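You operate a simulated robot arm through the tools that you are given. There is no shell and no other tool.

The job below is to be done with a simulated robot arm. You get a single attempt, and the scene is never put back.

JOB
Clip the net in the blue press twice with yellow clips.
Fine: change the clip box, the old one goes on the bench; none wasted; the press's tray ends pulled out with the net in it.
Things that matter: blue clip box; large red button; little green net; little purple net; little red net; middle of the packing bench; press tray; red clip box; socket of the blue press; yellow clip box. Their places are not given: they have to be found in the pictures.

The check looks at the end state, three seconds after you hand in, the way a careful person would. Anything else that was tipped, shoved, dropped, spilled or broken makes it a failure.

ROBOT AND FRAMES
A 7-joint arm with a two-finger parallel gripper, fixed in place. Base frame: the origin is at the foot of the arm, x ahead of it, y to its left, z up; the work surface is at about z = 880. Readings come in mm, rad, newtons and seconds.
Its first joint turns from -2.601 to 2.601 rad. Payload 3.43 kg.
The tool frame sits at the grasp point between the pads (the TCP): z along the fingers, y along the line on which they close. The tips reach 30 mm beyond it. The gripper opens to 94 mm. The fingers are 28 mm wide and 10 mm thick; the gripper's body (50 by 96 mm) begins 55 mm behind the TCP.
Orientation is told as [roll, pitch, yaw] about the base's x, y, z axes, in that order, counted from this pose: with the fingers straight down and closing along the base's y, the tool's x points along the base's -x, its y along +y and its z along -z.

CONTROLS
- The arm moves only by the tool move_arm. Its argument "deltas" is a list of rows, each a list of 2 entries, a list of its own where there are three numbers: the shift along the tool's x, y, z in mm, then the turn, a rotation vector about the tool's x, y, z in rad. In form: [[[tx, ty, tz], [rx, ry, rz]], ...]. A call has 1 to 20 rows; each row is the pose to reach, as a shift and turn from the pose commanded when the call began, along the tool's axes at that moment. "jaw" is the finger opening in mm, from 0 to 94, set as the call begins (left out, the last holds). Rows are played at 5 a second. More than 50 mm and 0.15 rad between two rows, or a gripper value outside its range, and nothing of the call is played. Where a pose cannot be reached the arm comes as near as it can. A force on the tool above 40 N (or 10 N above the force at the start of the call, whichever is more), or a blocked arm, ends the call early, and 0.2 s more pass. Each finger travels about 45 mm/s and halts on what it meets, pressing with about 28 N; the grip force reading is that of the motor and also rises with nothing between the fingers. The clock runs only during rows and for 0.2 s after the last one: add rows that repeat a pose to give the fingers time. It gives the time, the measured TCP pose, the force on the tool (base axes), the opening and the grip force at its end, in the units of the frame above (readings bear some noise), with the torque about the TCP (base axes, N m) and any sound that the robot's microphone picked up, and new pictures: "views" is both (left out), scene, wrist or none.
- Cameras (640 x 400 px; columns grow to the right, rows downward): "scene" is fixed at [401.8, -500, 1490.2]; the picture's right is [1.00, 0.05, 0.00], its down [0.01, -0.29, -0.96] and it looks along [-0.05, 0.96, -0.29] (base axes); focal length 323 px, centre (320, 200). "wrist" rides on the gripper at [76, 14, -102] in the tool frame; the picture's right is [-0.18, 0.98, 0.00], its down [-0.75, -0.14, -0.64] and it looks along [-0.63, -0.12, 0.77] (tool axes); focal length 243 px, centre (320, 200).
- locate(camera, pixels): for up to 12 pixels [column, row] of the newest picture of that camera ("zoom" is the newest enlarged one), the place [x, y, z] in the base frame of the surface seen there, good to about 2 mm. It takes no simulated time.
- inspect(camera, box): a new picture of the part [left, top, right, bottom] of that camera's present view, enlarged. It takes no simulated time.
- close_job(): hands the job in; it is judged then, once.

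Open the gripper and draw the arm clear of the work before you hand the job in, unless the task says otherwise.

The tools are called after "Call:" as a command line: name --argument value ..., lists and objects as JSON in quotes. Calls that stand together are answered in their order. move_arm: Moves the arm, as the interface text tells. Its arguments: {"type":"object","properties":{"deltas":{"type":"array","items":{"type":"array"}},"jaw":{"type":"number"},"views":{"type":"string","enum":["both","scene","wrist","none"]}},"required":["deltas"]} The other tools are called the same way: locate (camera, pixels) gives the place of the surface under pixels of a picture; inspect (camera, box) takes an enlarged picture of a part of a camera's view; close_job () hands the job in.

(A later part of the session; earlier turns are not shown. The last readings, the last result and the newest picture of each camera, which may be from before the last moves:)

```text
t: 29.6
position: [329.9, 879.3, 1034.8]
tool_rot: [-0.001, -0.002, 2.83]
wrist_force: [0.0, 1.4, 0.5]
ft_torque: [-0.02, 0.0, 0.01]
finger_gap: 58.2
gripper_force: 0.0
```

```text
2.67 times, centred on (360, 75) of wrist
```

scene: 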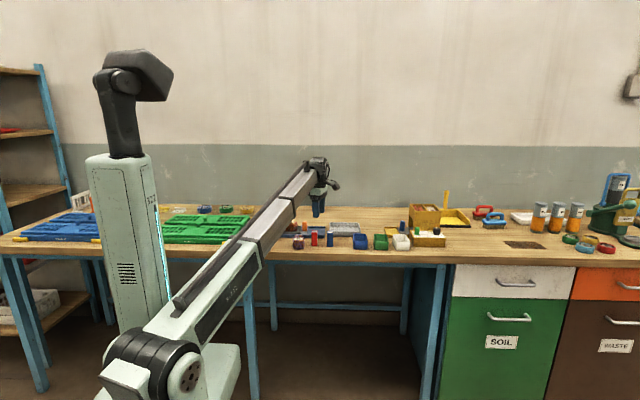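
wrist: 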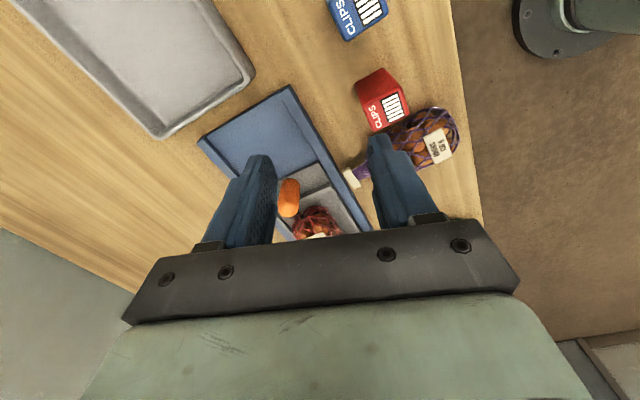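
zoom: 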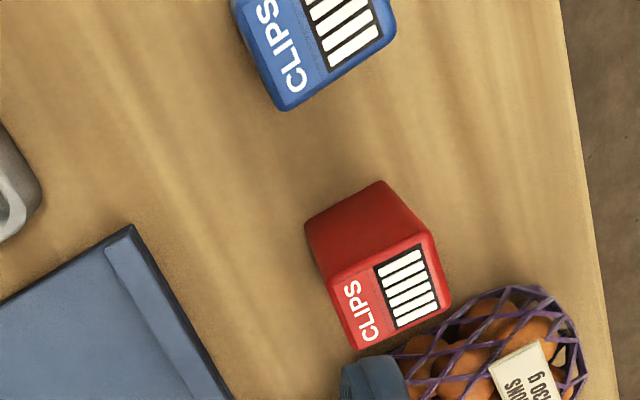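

The throat is hidden behind the gripper. I tilt the tool by ~0.6 rad so the camera looks flatter toward −x, rising a bit at the same time.

Call:
move_arm --deltas '[[[0, 0, -10], [0, -0.12, 0]], [[0, 0, -20], [0, -0.24, 0]], [[0, 0, -30], [0, -0.36, 0]], [[0, 0, -40], [0, -0.48, 0]], [[0, 0, -40], [0, -0.6, 0]], [[0, 0, -40], [0, -0.6, 0]]]' --jaw 58

```text
t: 31.0
position: [329.2, 880.1, 1073.6]
tool_rot: [-0.002, -0.603, 2.829]
wrist_force: [0.4, 0.5, 0.0]
ft_torque: [0.01, 0.01, -0.01]
finger_gap: 58.1
gripper_force: 0.1
```

scene: 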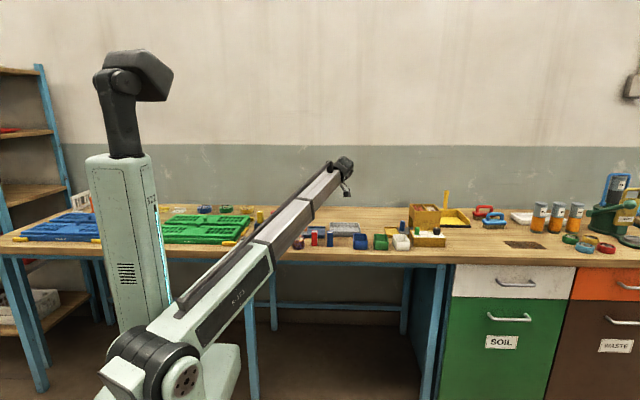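
wrist: 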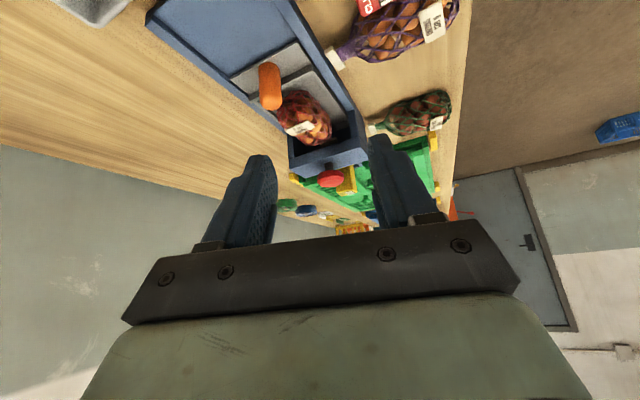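

The throat is now visible around (325,150); I enlarge it.

Call:
inspect --camera "wrist" --box '[230, 30, 390, 200]'

Call:
inspect --camera "wrist" --box '[270, 80, 370, 190]'

```text
2.35 times, centred on (310, 115) of wrist
```

zoom: 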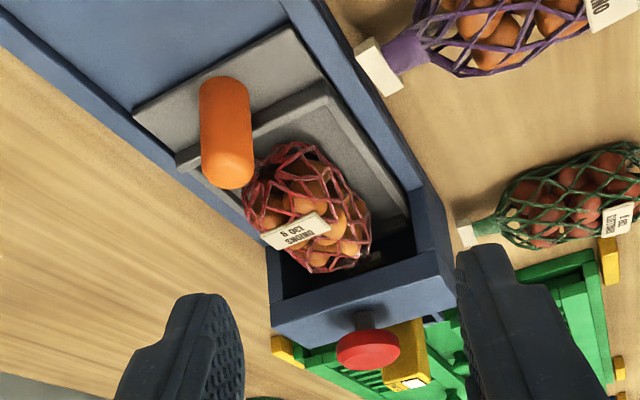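

```text
3.64 times, centred on (320, 135) of wrist
```

zoom: 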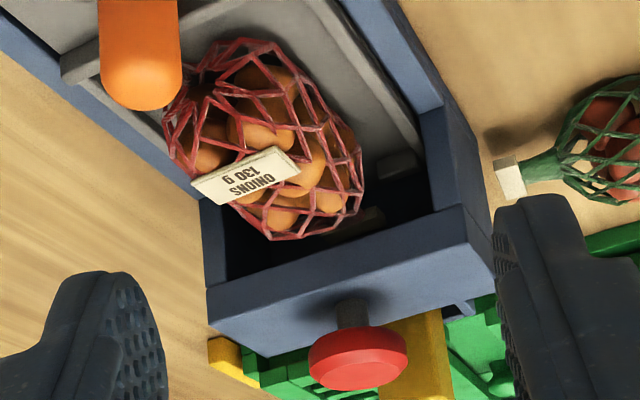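

I locate the tray's inner edge, the small grey block and the throat.

Call:
locate --camera "zoom" --pixels '[[385, 120], [415, 140], [395, 165], [395, 185], [360, 225], [345, 215], [225, 230], [240, 260], [440, 180], [350, 150], [330, 265], [420, 195]]'

Call:
inspect --camera "wrist" --box '[310, 100, 360, 150]'

```text
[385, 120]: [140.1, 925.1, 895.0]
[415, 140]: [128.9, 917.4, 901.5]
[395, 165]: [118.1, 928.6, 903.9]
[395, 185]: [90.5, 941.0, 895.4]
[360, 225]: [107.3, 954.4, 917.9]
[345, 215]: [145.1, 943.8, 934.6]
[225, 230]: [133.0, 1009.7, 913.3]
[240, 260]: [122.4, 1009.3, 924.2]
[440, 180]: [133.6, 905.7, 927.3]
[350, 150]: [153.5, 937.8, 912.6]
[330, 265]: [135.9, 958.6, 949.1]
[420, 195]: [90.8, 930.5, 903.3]
```

```text
8.00 times, centred on (335, 125) of wrist
```

zoom: 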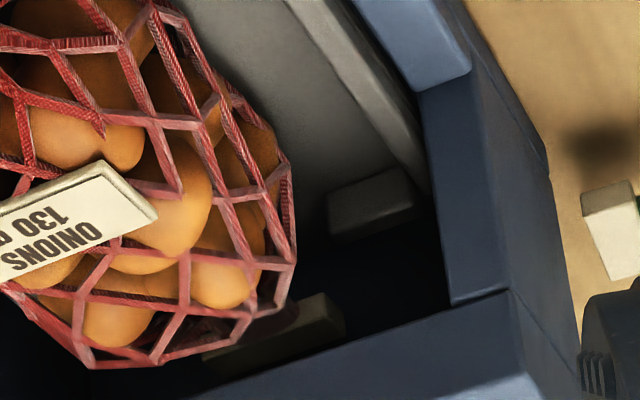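

The white tag at the neck's end sits at x≈107 under the head (button at x≈116), with the tray's split end wall at x≈118 — the tray appears to be in. I undo the tilt, then yaw back to grip the knob and check it is fully home.

Call:
move_arm --deltas '[[[0, 0, 0], [0, 0.12, 0]], [[0, 0, 0], [0, 0.24, 0]], [[0, 0, 0], [0, 0.36, 0]], [[0, 0, 0], [0, 0.48, 0]], [[0, 0, 0], [0, 0.6, 0]], [[0, 0, 0], [0, 0.6, 0]]]' --jaw 58 --views "none"

Call:
move_arm --deltas '[[[0, 0, -2], [0, 0, 0.14]], [[0, 0, -4], [0, 0, 0.28]], [[0, 0, -6], [0, 0, 0.42]], [[0, 0, -6], [0, 0, 0.56]], [[0, 0, -6], [0, 0, 0.7]], [[0, 0, -6], [0, 0, 0.84]], [[0, 0, -6], [0, 0, 0.98]], [[0, 0, -6], [0, 0, 1.12]], [[0, 0, -6], [0, 0, 1.26]], [[0, 0, -6], [0, 0, 1.26]]]' --jaw 58

Call:
inspect --camera "wrist" --box '[300, 20, 560, 200]'

```text
t: 32.4
position: [329.6, 880.5, 1073.8]
tool_rot: [0.001, 0.003, 2.829]
wrist_force: [0.1, -0.4, -0.9]
ft_torque: [-0.02, 0.04, -0.01]
finger_gap: 57.7
gripper_force: 0.1
```

```text
t: 34.6
position: [330.2, 881.2, 1080.2]
tool_rot: [0.0, 0.001, 1.566]
wrist_force: [-0.5, -0.3, 0.3]
ft_torque: [-0.01, 0.02, 0.01]
finger_gap: 58.0
gripper_force: 0.2
```

scene: 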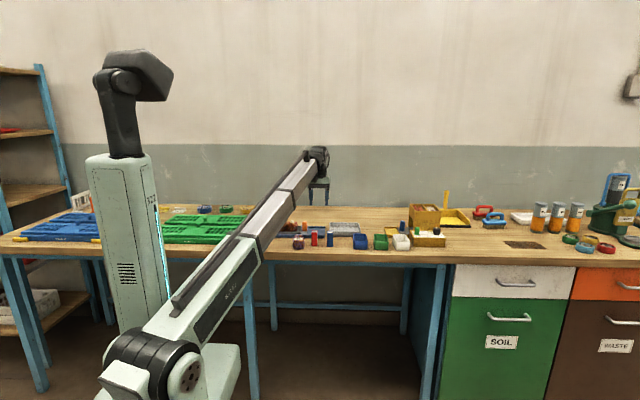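
wrist: 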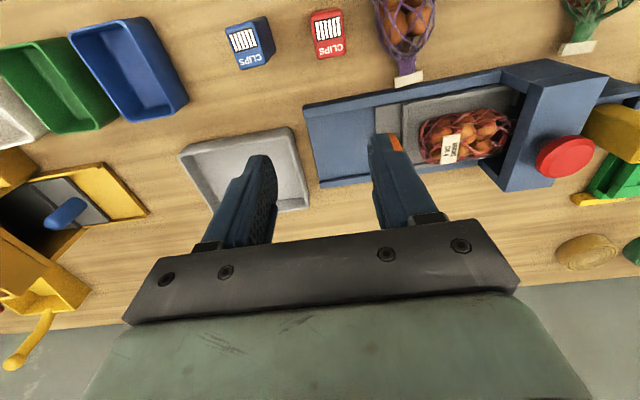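

```text
2.22 times, centred on (430, 110) of wrist
```

zoom: 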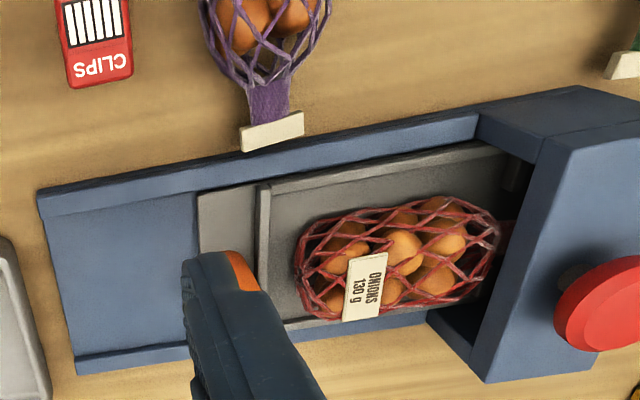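

I check the knob and the net's near end in this zoom before lowering over the knob.

Call:
locate --camera "zoom" --pixels '[[240, 265], [250, 280], [300, 240], [300, 270], [365, 285], [262, 230], [225, 220], [198, 220], [42, 195], [330, 190], [510, 170], [300, 315]]'

```text
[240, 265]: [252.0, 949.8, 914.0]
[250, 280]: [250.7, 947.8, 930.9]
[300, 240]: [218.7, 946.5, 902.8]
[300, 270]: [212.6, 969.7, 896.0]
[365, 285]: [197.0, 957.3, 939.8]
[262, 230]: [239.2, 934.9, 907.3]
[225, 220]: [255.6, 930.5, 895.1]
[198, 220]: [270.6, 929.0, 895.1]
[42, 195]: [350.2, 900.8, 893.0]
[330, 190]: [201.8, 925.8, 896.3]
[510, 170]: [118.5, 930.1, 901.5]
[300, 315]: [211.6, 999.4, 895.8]
```

Knob centre ≈ (260, 959), tray crossbar top ≈ 907. I go above the knob with a 0.2 rad outward tilt, jaw 46.

Call:
move_arm --deltas '[[[-14, 14, 0], [0, -0.05, 0]], [[-28, 28, 0], [0, -0.1, 0]], [[-42, 42, 10], [0, -0.15, 0]], [[-58, 56, 30], [0, -0.2, 0]], [[-73, 70, 60], [0, -0.2, 0]], [[-73, 70, 60], [0, -0.2, 0]]]' --jaw 46

Call:
inspect --camera "wrist" --box '[200, 40, 440, 220]'

Call:
inspect --camera "scene" --box '[250, 160, 350, 245]'

```text
t: 36.0
position: [259.7, 953.3, 1019.5]
tool_rot: [0.001, -0.202, 1.569]
wrist_force: [-0.8, 0.2, -0.8]
ft_torque: [0.0, 0.0, 0.0]
finger_gap: 46.1
gripper_force: 0.1
```

scene: 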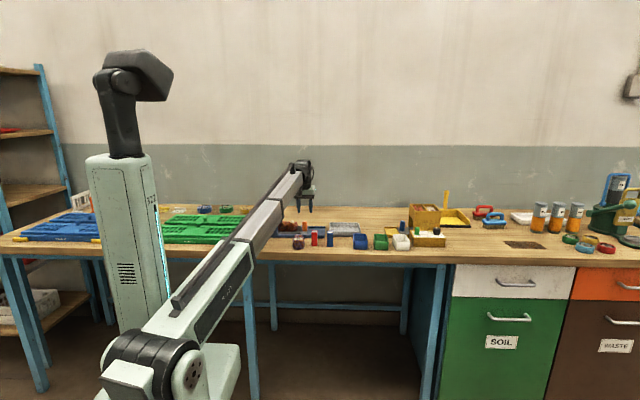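
wrist: 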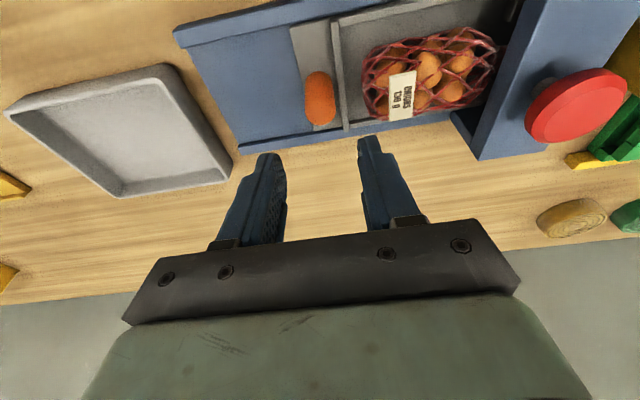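

```text
2.22 times, centred on (320, 130) of wrist
```

zoom: 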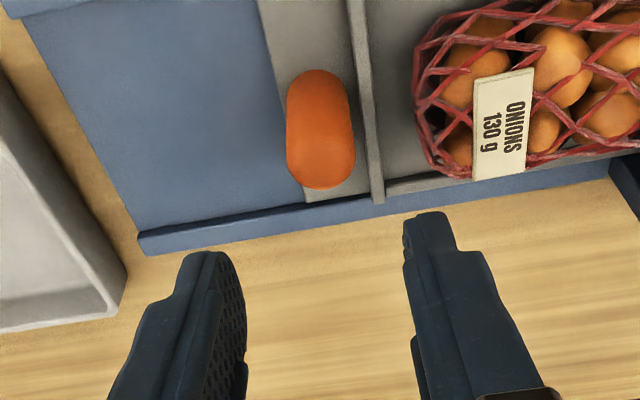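

```text
4.71 times, centred on (300, 202) of scene
```

zoom: 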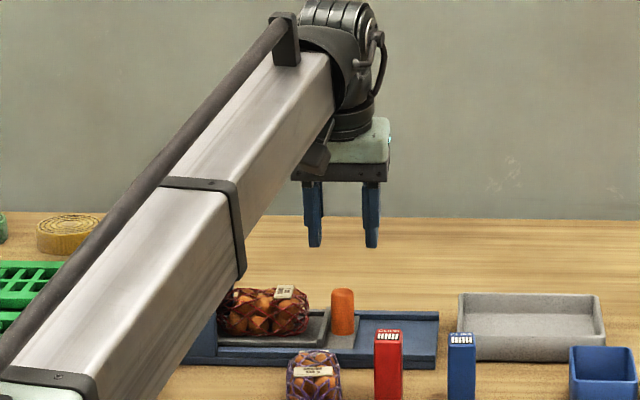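

Knob is centred between the fingers in column (x≈320). I descend 76 mm vertically to TCP z ≈ 943.

Call:
move_arm --deltas '[[[6, 0, 29.4], [0, 0, 0]], [[10, 0, 49], [0, 0, 0]], [[13, 0, 64], [0, 0, 0]], [[15.1, 0, 74.5], [0, 0, 0]], [[15.1, 0, 74.5], [0, 0, 0]]]' --jaw 46

Call:
inspect --camera "wrist" --box '[200, 40, 440, 240]'

Call:
inspect --camera "scene" --box '[260, 180, 350, 245]'

```text
t: 37.2
position: [259.0, 953.1, 944.0]
tool_rot: [0.0, -0.201, 1.572]
wrist_force: [-0.1, 0.1, 0.7]
ft_torque: [-0.03, 0.02, -0.01]
finger_gap: 45.8
gripper_force: 0.1
```

scene: 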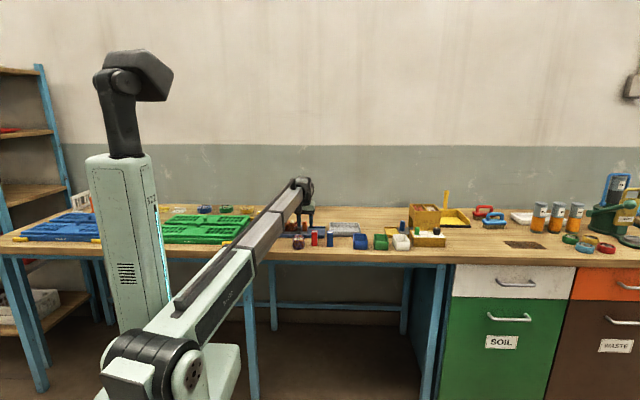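
wrist: 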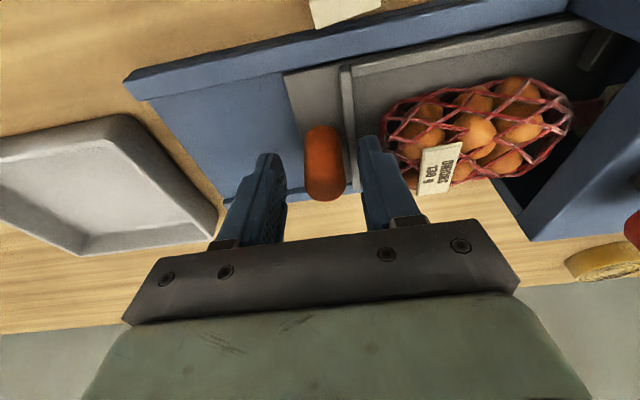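

```text
2.00 times, centred on (320, 140) of wrist
```

zoom: 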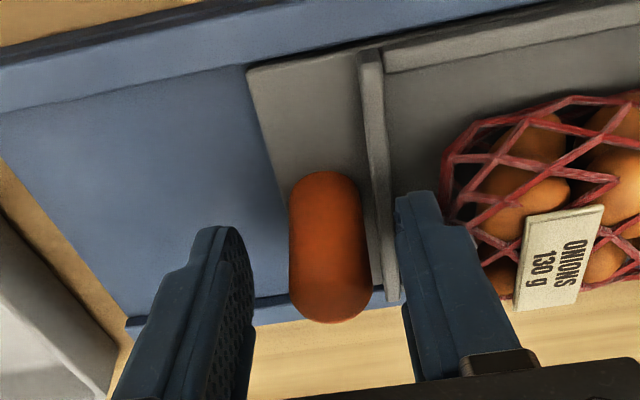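

```text
6.15 times, centred on (305, 212) of scene
```

zoom: 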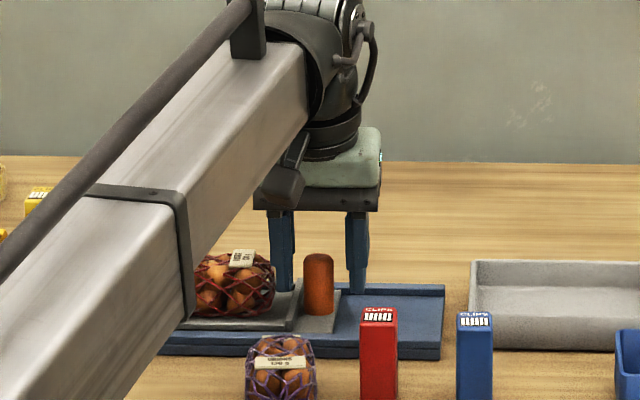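

I verify the knob's and fingertips' positions in this picture.

Call:
locate --camera "zoom" --pixels '[[318, 270], [318, 300], [318, 258], [282, 285], [357, 285], [306, 285], [330, 285], [285, 240], [318, 315], [266, 265]]'

```text
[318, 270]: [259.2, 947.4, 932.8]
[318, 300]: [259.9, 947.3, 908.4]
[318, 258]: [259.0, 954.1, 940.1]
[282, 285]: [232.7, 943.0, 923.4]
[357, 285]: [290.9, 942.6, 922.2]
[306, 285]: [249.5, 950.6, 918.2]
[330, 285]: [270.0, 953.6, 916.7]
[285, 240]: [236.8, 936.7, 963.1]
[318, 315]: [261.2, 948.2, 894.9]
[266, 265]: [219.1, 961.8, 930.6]
```

Knob spans y 947–971, fingers y 943–971: good. I close on the knob.

Call:
move_arm --deltas '[[[0, 0, 0], [0, 0, 0]], [[0, 0, 0], [0, 0, 0]], [[0, 0, 0], [0, 0, 0]], [[0, 0, 0], [0, 0, 0]]]' --jaw 12 --views "wrist"

```text
t: 38.2
position: [260.1, 953.5, 944.3]
tool_rot: [0.0, -0.2, 1.571]
wrist_force: [-1.8, 1.6, 4.2]
ft_torque: [0.16, -0.18, 0.04]
finger_gap: 23.5
gripper_force: 45.2
```

wrist: 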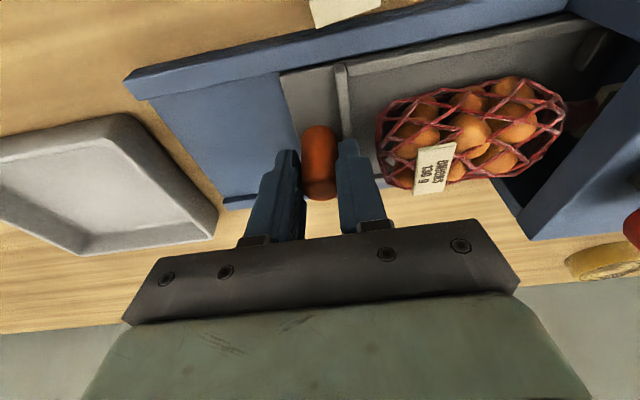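

Gripped (23.5 mm). I push gently inward (−x = tool +y) in small steps to see whether the tray is already home.

Call:
move_arm --deltas '[[[0, 1, 0], [0, 0, 0]], [[0, 2, 0], [0, 0, 0]], [[0, 3, 0], [0, 0, 0]], [[0, 4, 0], [0, 0, 0]], [[0, 5, 0], [0, 0, 0]], [[0, 5, 0], [0, 0, 0]]]'

```text
t: 39.6
position: [257.2, 954.0, 944.3]
tool_rot: [-0.002, -0.201, 1.567]
wrist_force: [21.0, 3.4, 8.8]
ft_torque: [-0.39, 0.41, -0.11]
finger_gap: 23.6
gripper_force: 45.0
```

scene: 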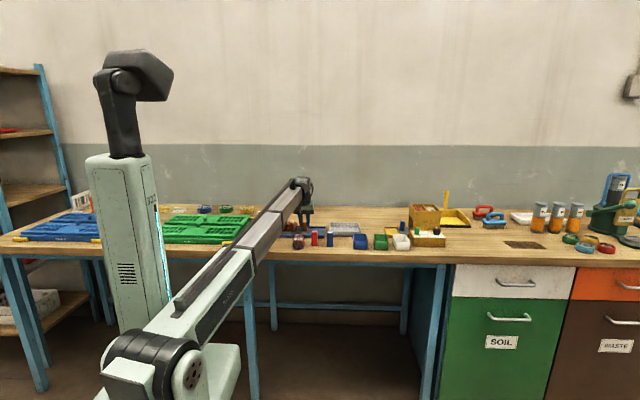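
wrist: 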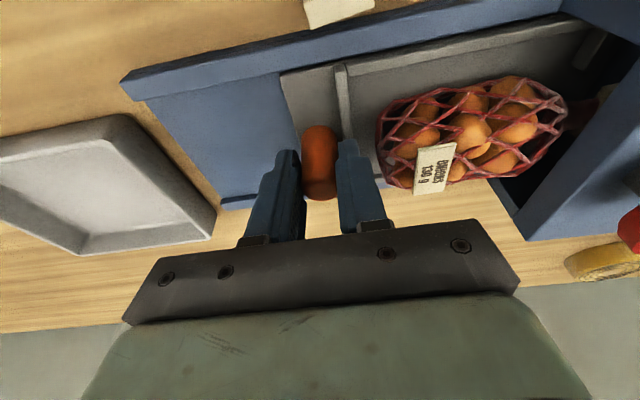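

Force 21 N with ~3 mm travel: likely the end stop. I push 1.5 mm more to tell a stop from friction.

Call:
move_arm --deltas '[[[0, 0.5, 0], [0, 0, 0]], [[0, 1, 0], [0, 0, 0]], [[0, 1, 0], [0, 0, 0]]]' --views "none"

```text
t: 40.4
position: [257.4, 954.0, 943.4]
tool_rot: [-0.004, -0.2, 1.569]
wrist_force: [34.2, 5.5, 10.5]
ft_torque: [0.14, 0.66, -0.3]
finger_gap: 23.7
gripper_force: 44.5
```

Hard stop: the tray is fully in. I relax the push and open the jaw, then rise away.

Call:
move_arm --deltas '[[[0, -1, 0], [0, 0, 0]], [[0, -2, 0], [0, 0, 0]], [[0, -2.5, 0], [0, 0, 0]], [[0, -2.5, 0], [0, 0, 0]]]' --views "none"

Call:
move_arm --deltas '[[[0, 0, 0], [0, 0, 0]], [[0, 0, 0], [0, 0, 0]], [[0, 0, 0], [0, 0, 0]]]' --jaw 44 --views "none"

Call:
move_arm --deltas '[[[-6, 0, -29.4], [0, 0, 0]], [[-13, 0, -64], [0, 0, 0]], [[-20, 0, -98], [0, 0, 0]], [[-26, 0, -127], [0, 0, 0]], [[-26, 0, -127], [0, 0, 0]]]' --jaw 44

Call:
inspect --camera "scene" --box '[250, 180, 350, 245]'

```text
t: 41.4
position: [255.6, 953.6, 944.3]
tool_rot: [-0.002, -0.2, 1.571]
wrist_force: [23.0, 8.0, 13.3]
ft_torque: [0.15, 0.13, -0.14]
finger_gap: 23.5
gripper_force: 45.1
```

```text
t: 42.2
position: [257.7, 954.1, 944.3]
tool_rot: [0.001, -0.199, 1.57]
wrist_force: [0.3, -0.2, 0.5]
ft_torque: [0.05, 0.0, 0.01]
finger_gap: 44.1
gripper_force: 0.1
```

```text
t: 43.4
position: [256.2, 954.4, 1074.5]
tool_rot: [0.0, -0.202, 1.569]
wrist_force: [1.1, 0.4, 0.2]
ft_torque: [-0.02, 0.01, 0.0]
finger_gap: 44.0
gripper_force: 0.1
```

scene: 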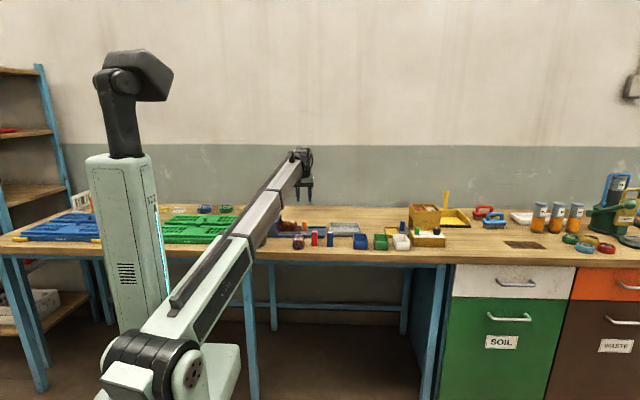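
wrist: 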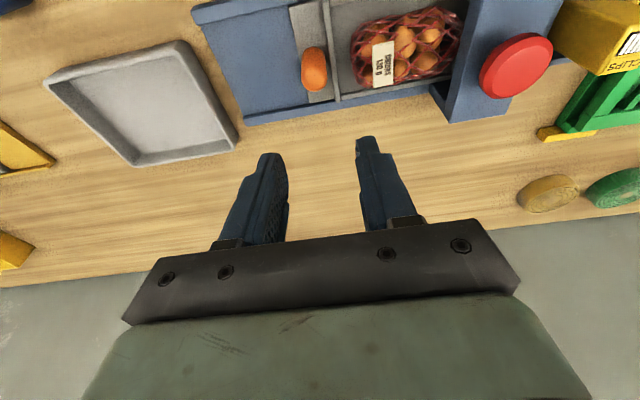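

```text
6.15 times, centred on (300, 212) of scene
```

zoom: 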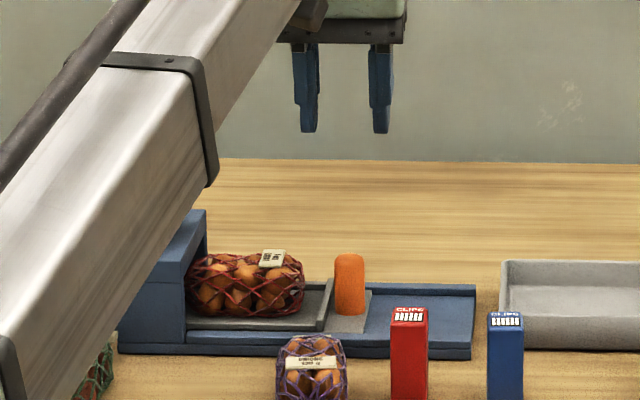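

Everything unchanged, knob back at its place. Now I close the fingers, remove the tilt and move above the red button at (116.5, 957).

Call:
move_arm --deltas '[[[0, 30, 0], [0, 0.05, 0]], [[0, 60, 0], [0, 0.1, 0]], [[0, 90, 0], [0, 0.15, 0]], [[0, 120, 7], [0, 0.2, 0]], [[0.3, 139.7, 14.2], [0, 0.2, 0]], [[0.3, 139.7, 14.2], [0, 0.2, 0]]]' --jaw 0

Call:
inspect --camera "scene" --box '[240, 180, 320, 245]'

Call:
inspect --camera "wrist" --box '[240, 40, 480, 220]'

```text
t: 44.8
position: [116.0, 956.2, 1059.3]
tool_rot: [0.0, -0.001, 1.569]
wrist_force: [-0.3, -0.5, 0.2]
ft_torque: [-0.01, -0.01, 0.06]
finger_gap: 0.0
gripper_force: 27.8
```

scene: 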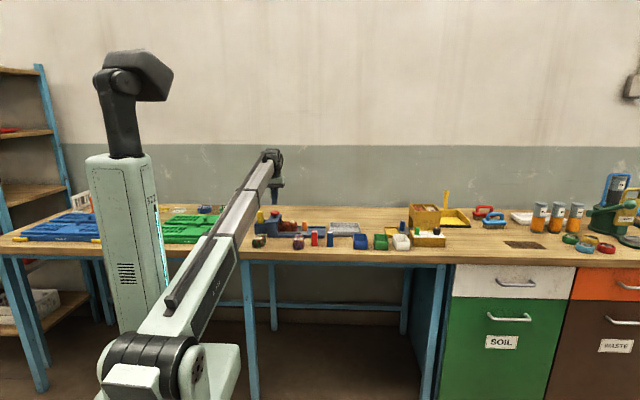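
wrist: 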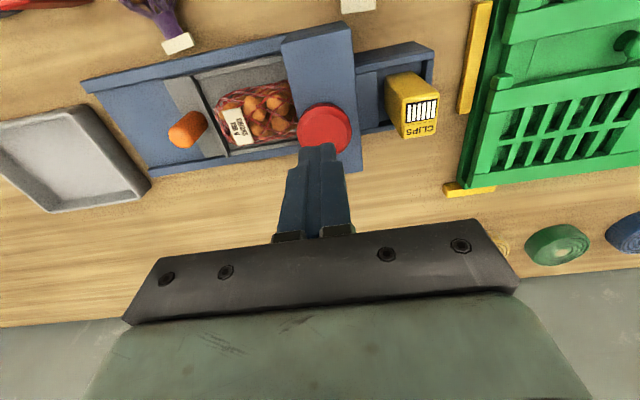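

```text
6.15 times, centred on (280, 212) of scene
```

zoom: 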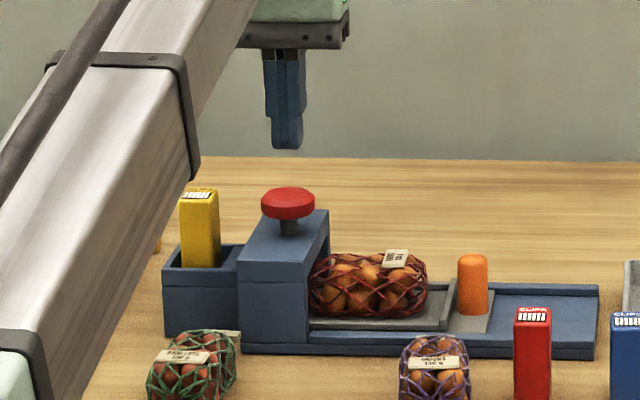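

```text
2.22 times, centred on (360, 130) of wrist
```

zoom: 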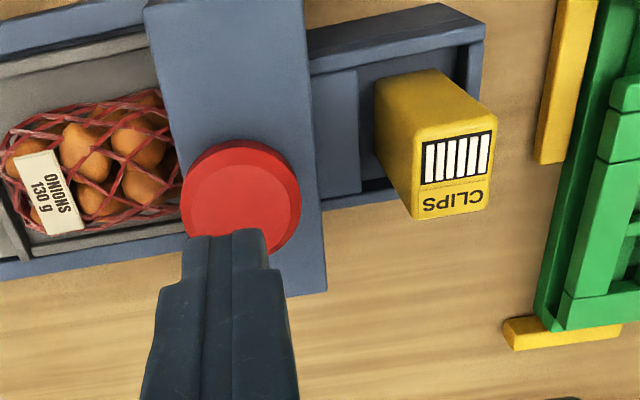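

I check the button's top centre once more from this picture.

Call:
locate --camera "zoom" --pixels '[[190, 195], [290, 190], [240, 150], [240, 190], [240, 225], [215, 185]]'

```text
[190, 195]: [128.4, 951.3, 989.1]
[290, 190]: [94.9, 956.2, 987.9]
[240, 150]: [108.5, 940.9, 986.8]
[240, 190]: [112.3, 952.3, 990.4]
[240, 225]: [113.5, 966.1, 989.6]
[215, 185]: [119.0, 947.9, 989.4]
```

Button centre ≈ (114, 956), top z 990. I lower to just above it, then press slowly in small steps, listening for a click.

Call:
move_arm --deltas '[[[0, 1, 20], [0, 0, 0]], [[0, 1, 34], [0, 0, 0]], [[0, 1, 38], [0, 0, 0]], [[0, 1, 40], [0, 0, 0]], [[0, 1, 42], [0, 0, 0]], [[0, 1, 44], [0, 0, 0]], [[0, 1, 44], [0, 0, 0]]]' --jaw 0

```text
t: 46.4
position: [115.7, 957.1, 1015.6]
tool_rot: [-0.001, 0.0, 1.572]
wrist_force: [-2.1, -0.5, 4.0]
ft_torque: [-0.03, 0.07, -0.02]
finger_gap: 0.2
gripper_force: 27.9
```

scene: 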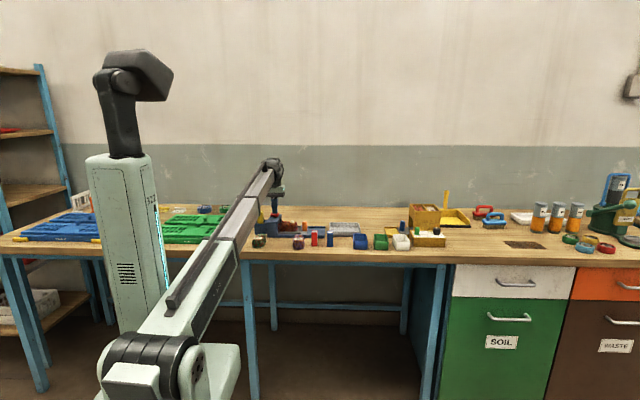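
wrist: 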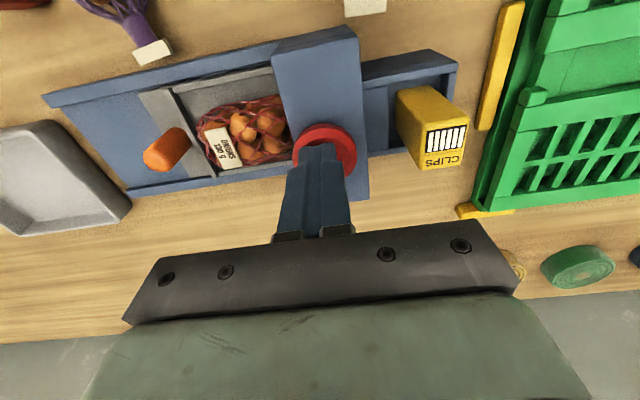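

4 N of spring so far at ~4 mm depression, no sound. I press on downwards.

Call:
move_arm --deltas '[[[0, 0, 1.5], [0, 0, 0]], [[0, 0, 3], [0, 0, 0]], [[0, 0, 4.5], [0, 0, 0]], [[0, 0, 6], [0, 0, 0]], [[0, 0, 6], [0, 0, 0]]]' --jaw 0 --views "wrist"

```text
t: 47.6
position: [116.0, 955.7, 1009.4]
tool_rot: [0.0, 0.001, 1.568]
wrist_force: [0.5, -1.6, 6.9]
ft_torque: [-0.05, -0.03, 0.04]
finger_gap: 0.0
gripper_force: 28.0
```

wrist: 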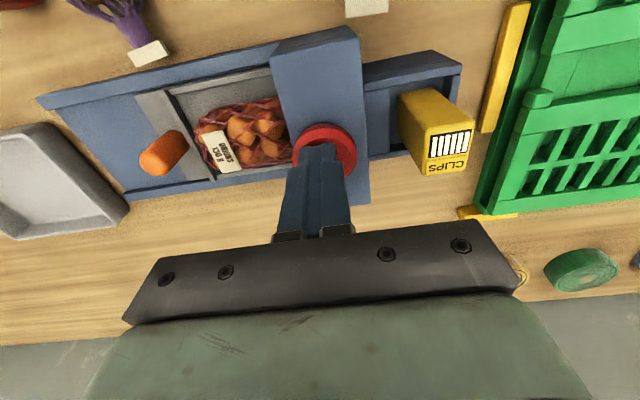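

6.9 N at ~10 mm; still no sound. I continue down until it bottoms or clicks.

Call:
move_arm --deltas '[[[0, 0, 1.5], [0, 0, 0]], [[0, 0, 3], [0, 0, 0]], [[0, 0, 4.5], [0, 0, 0]], [[0, 0, 4.5], [0, 0, 0]]]' --jaw 0 --views "none"

```text
t: 48.6
position: [116.0, 957.4, 1005.0]
tool_rot: [0.0, -0.001, 1.569]
wrist_force: [0.3, 0.3, 13.1]
ft_torque: [-0.04, 0.02, -0.12]
finger_gap: 0.1
gripper_force: 27.8
heard: click
```

A click: first clip. I rise fully off the button to let it reset, and look.

Call:
move_arm --deltas '[[[0, 0, -10], [0, 0, 0]], [[0, 0, -20], [0, 0, 0]], [[0, 0, -30], [0, 0, 0]], [[0, 0, -30], [0, 0, 0]], [[0, 0, -30], [0, 0, 0]]]' --jaw 0

Call:
inspect --camera "scene" --box '[250, 195, 320, 245]'

Call:
inspect --camera "wrist" --box '[200, 20, 480, 200]'

```text
t: 49.8
position: [115.1, 955.6, 1035.7]
tool_rot: [-0.002, 0.001, 1.57]
wrist_force: [-0.4, 0.0, -0.6]
ft_torque: [0.02, -0.01, 0.04]
finger_gap: 0.3
gripper_force: 27.8
```

scene: 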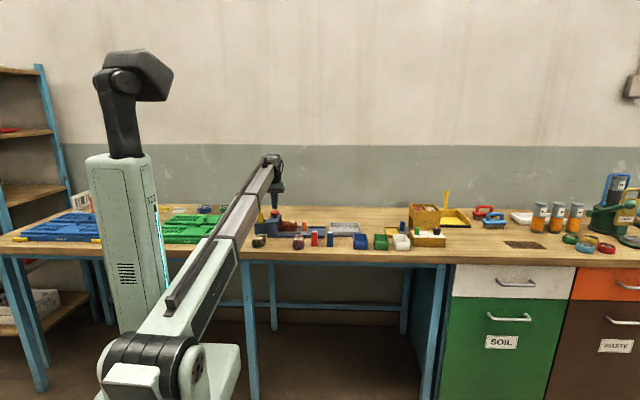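
wrist: 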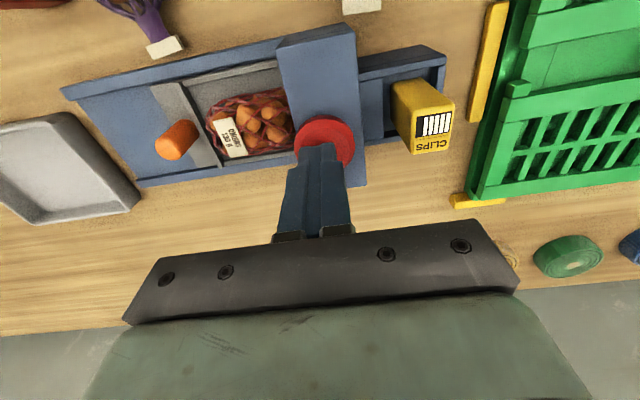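

```text
8.00 times, centred on (285, 220) of scene
```

zoom: 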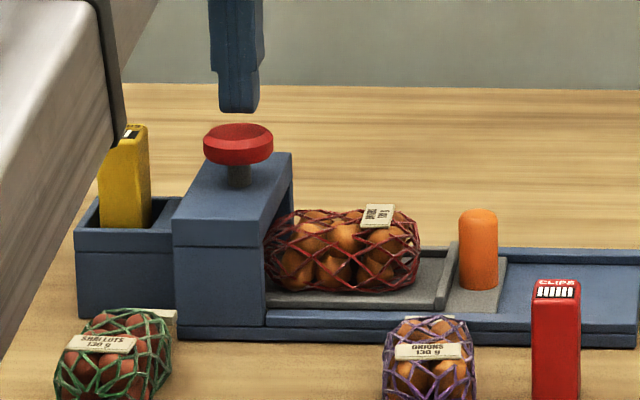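

```text
2.22 times, centred on (340, 110) of wrist
```

zoom: 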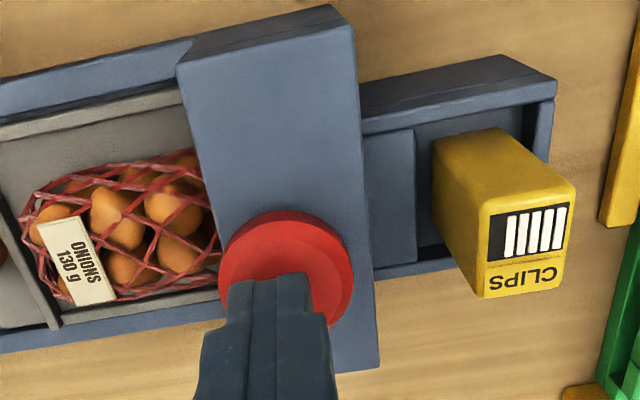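

The clip box window shows one clip fewer (5 bars left), so the first clip was used. Button has reset at z≈990; I press a second time the same way.

Call:
move_arm --deltas '[[[0, 0, 12], [0, 0, 0]], [[0, 0, 16], [0, 0, 0]], [[0, 0, 19], [0, 0, 0]], [[0, 0, 22], [0, 0, 0]], [[0, 0, 24.5], [0, 0, 0]], [[0, 0, 26], [0, 0, 0]], [[0, 0, 28], [0, 0, 0]], [[0, 0, 30], [0, 0, 0]], [[0, 0, 30], [0, 0, 0]]]' --jaw 0 --views "none"

```text
t: 51.8
position: [115.4, 956.9, 1004.6]
tool_rot: [-0.001, -0.002, 1.569]
wrist_force: [2.2, -0.5, 12.4]
ft_torque: [-0.05, -0.08, -0.01]
finger_gap: 0.0
gripper_force: 27.9
heard: click
```

Second click. I rise well clear of the button and check the clip count.

Call:
move_arm --deltas '[[[0, 0, -15], [0, 0, 0]], [[0, 0, -35], [0, 0, 0]], [[0, 0, -70], [0, 0, 0]], [[0, 0, -70], [0, 0, 0]]]' --jaw 0

Call:
inspect --camera "wrist" --box '[200, 20, 480, 200]'

```text
t: 52.8
position: [114.3, 954.9, 1075.8]
tool_rot: [-0.001, 0.0, 1.57]
wrist_force: [-0.1, -0.4, -0.2]
ft_torque: [0.04, 0.01, 0.02]
finger_gap: 0.0
gripper_force: 28.2
```

scene: 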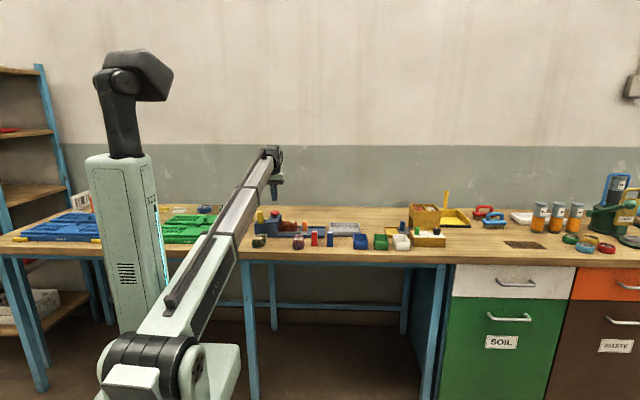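
wrist: 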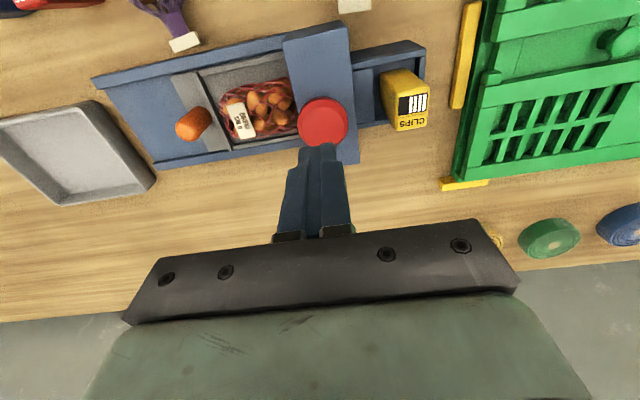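

```text
2.22 times, centred on (340, 110) of wrist
```

zoom: 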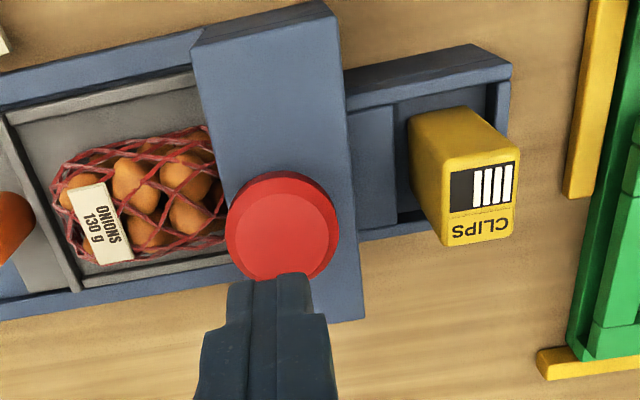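

Four bars left: exactly two clips used. Now I go back over the knob (258, 954) with a 0.3 rad outward tilt and the jaw open to pull the tray out.

Call:
move_arm --deltas '[[[0, -30, 0], [0, -0.05, 0]], [[0, -60, 0], [0, -0.1, 0]], [[0, -90, 0], [0, -0.15, 0]], [[0, -120, 0], [0, -0.2, 0]], [[1.4, -143.5, 15], [0, -0.25, 0]], [[1.4, -143.5, 36], [0, -0.3, 0]], [[1.4, -143.5, 36], [0, -0.3, 0]]]' --jaw 46

Call:
inspect --camera "wrist" --box '[200, 40, 500, 220]'

```text
t: 54.4
position: [260.0, 954.1, 1038.4]
tool_rot: [0.0, -0.3, 1.57]
wrist_force: [-0.2, 0.4, -0.9]
ft_torque: [0.01, 0.0, -0.05]
finger_gap: 45.9
gripper_force: 0.0
```

scene: 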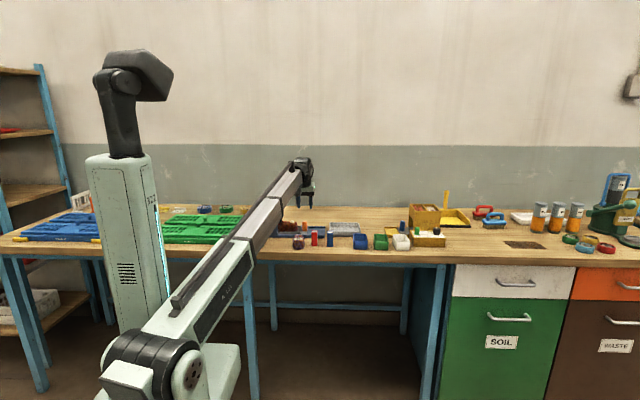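
wrist: 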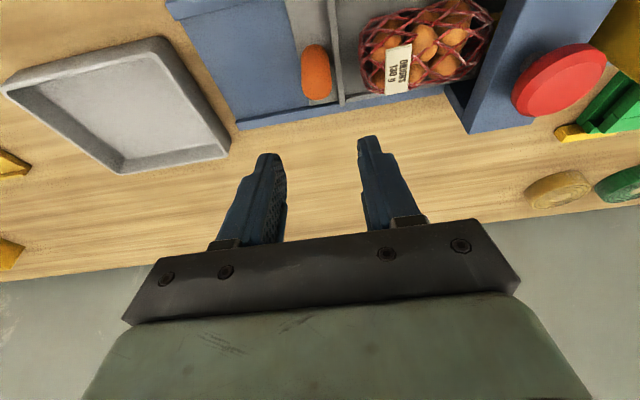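

```text
2.13 times, centred on (350, 130) of wrist
```

zoom: 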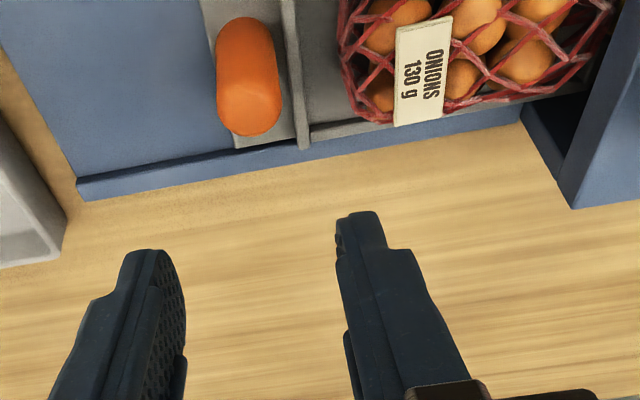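

Aligned. I descend vertically 95 mm to TCP z ≈ 943.

Call:
move_arm --deltas '[[[11.8, 0.5, 38.2], [0, 0, 0]], [[20.7, 0.5, 66.9], [0, 0, 0]], [[25.1, 0.5, 81.2], [0, 0, 0]], [[28.1, 0.5, 90.6], [0, 0, 0]], [[28.1, 0.5, 90.6], [0, 0, 0]]]' --jaw 46

Call:
inspect --camera "scene" --box '[260, 180, 350, 245]'

```text
t: 55.6
position: [258.8, 954.2, 943.3]
tool_rot: [0.001, -0.299, 1.57]
wrist_force: [-0.4, -0.1, -0.1]
ft_torque: [0.0, 0.0, 0.01]
finger_gap: 45.8
gripper_force: 0.1
```

scene: 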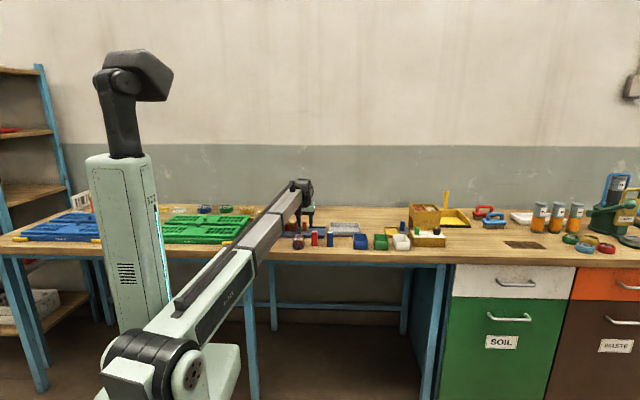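
wrist: 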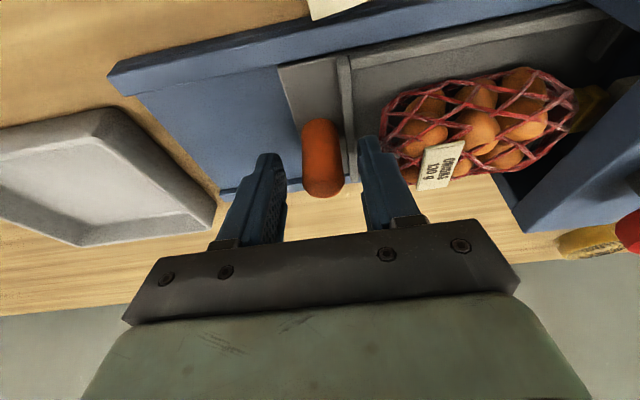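

```text
6.15 times, centred on (305, 212) of scene
```

zoom: 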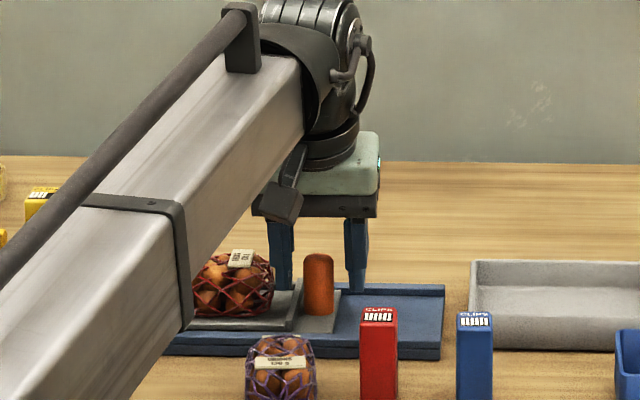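

A yellow clip is visible on the net's neck at (590,105). I close on the knob.

Call:
move_arm --deltas '[[[0, 0, 0], [0, 0, 0]], [[0, 0, 0], [0, 0, 0]], [[0, 0, 0], [0, 0, 0]], [[0, 0, 0], [0, 0, 0]]]' --jaw 12 --views "none"

Call:
move_arm --deltas '[[[0, -3, 0], [0, 0, 0]], [[0, -7, 0], [0, 0, 0]], [[0, -12, 0], [0, 0, 0]], [[0, -18, 0], [0, 0, 0]], [[0, -24, 0], [0, 0, 0]], [[0, -30, 0], [0, 0, 0]], [[0, -30, 0], [0, 0, 0]]]' --jaw 12

Call:
inspect --camera "wrist" --box '[280, 20, 580, 220]'

```text
t: 56.6
position: [258.4, 954.4, 943.3]
tool_rot: [0.001, -0.301, 1.572]
wrist_force: [-3.0, 0.2, -2.2]
ft_torque: [0.15, -0.33, 0.03]
finger_gap: 23.7
gripper_force: 45.0
```

```text
t: 58.2
position: [288.2, 955.6, 944.9]
tool_rot: [0.001, -0.3, 1.571]
wrist_force: [-0.4, -0.8, -5.6]
ft_torque: [-0.32, -0.5, -0.04]
finger_gap: 23.6
gripper_force: 45.3
```

scene: 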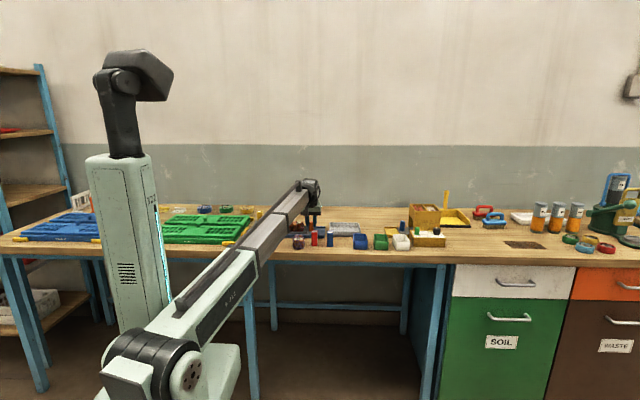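
wrist: 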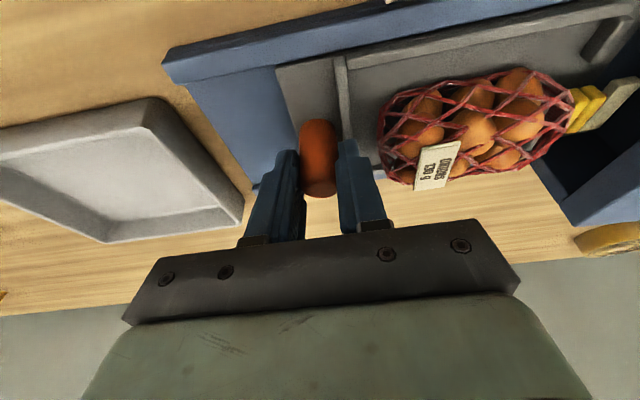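

```text
2.00 times, centred on (430, 120) of wrist
```

zoom: 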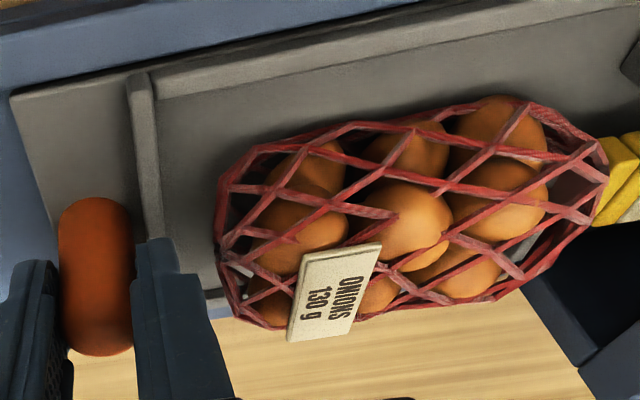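

Two yellow clips sit on the neck, and the tray slides freely. I pull further out in small steps toward the end stop.

Call:
move_arm --deltas '[[[0, -5, 0], [0, 0, 0]], [[0, -11, 0], [0, 0, 0]], [[0, -17, 0], [0, 0, 0]], [[0, -23, 0], [0, 0, 0]], [[0, -29, 0], [0, 0, 0]], [[0, -35, 0], [0, 0, 0]], [[0, -40, 0], [0, 0, 0]], [[0, -40, 0], [0, 0, 0]]]' --jaw 12

Call:
inspect --camera "scene" --box '[250, 180, 350, 245]'

```text
t: 60.2
position: [323.0, 954.0, 944.9]
tool_rot: [0.01, -0.301, 1.574]
wrist_force: [-9.6, 2.7, 3.1]
ft_torque: [-0.49, -0.86, 0.05]
finger_gap: 23.6
gripper_force: 45.0
stopped in row 8: the force on the tool passed its limit at 41 N (the readings are from after the stop); the commanded pose is now the measured one
```

scene: 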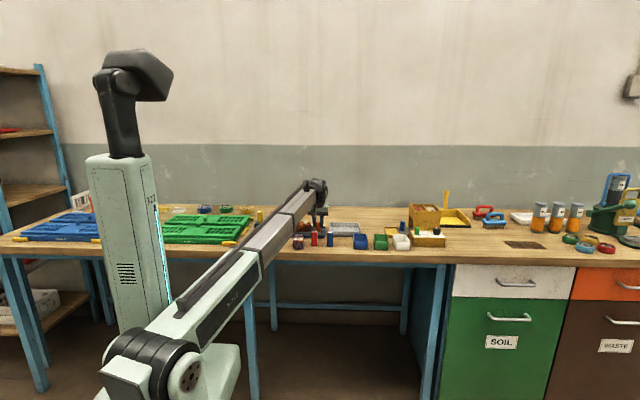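
wrist: 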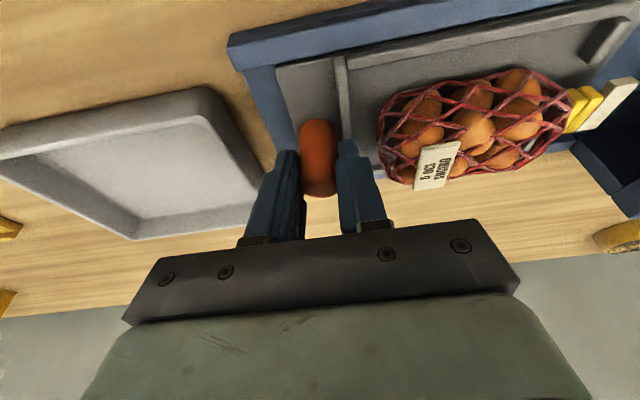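

```text
6.15 times, centred on (300, 212) of scene
```

zoom: 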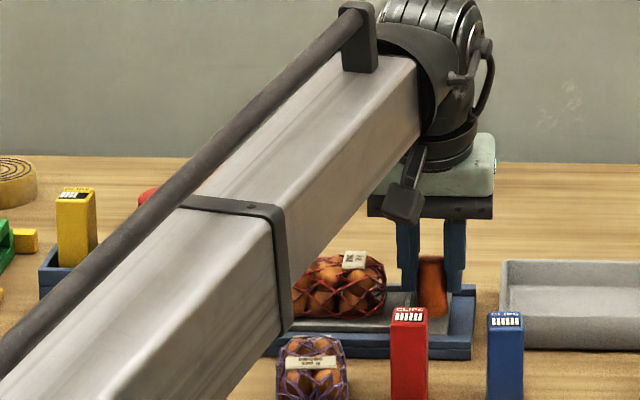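

The end stop was reached (41 N at x≈323, 65 mm of travel). I open the jaw and rise straight up.

Call:
move_arm --deltas '[[[0, 0, 0], [0, 0, 0]], [[0, 0, 0], [0, 0, 0]], [[0, 0, 0], [0, 0, 0]], [[0, 0, 0], [0, 0, 0]]]' --jaw 44 --views "wrist"

Call:
move_arm --deltas '[[[-8.9, 0, -28.6], [0, 0, 0]], [[-20, 0, -65], [0, 0, 0]], [[-32, 0, -105], [0, 0, 0]], [[-45, 0, -145], [0, 0, 0]], [[-45, 0, -145], [0, 0, 0]]]' --jaw 44

```text
t: 61.2
position: [324.1, 954.3, 943.1]
tool_rot: [0.008, -0.3, 1.572]
wrist_force: [0.1, -0.9, -0.3]
ft_torque: [-0.01, 0.02, -0.01]
finger_gap: 44.1
gripper_force: 0.1
```

wrist: 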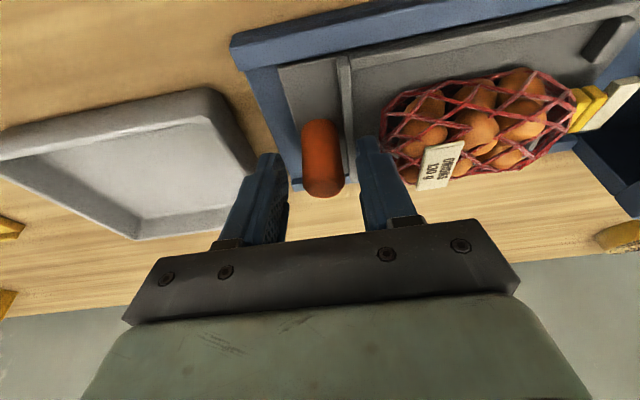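

```text
t: 62.4
position: [327.3, 955.3, 1096.4]
tool_rot: [0.008, -0.3, 1.571]
wrist_force: [-0.4, -1.1, 0.1]
ft_torque: [0.04, 0.03, 0.0]
finger_gap: 44.0
gripper_force: 0.1
```

scene: 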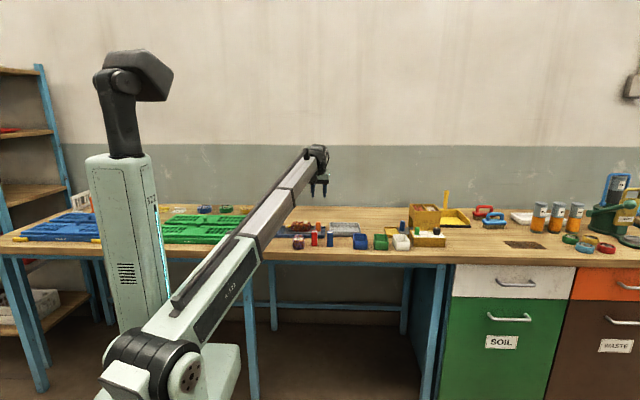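
wrist: 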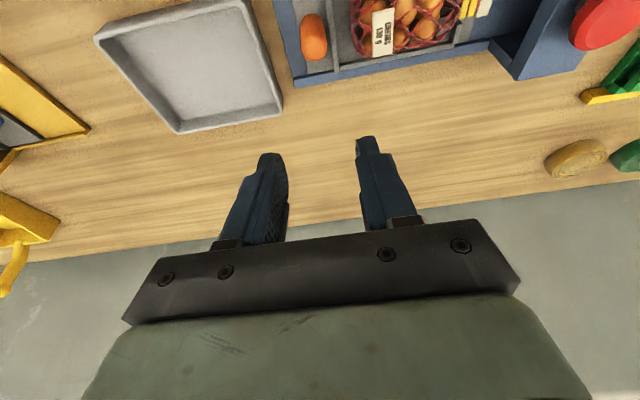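

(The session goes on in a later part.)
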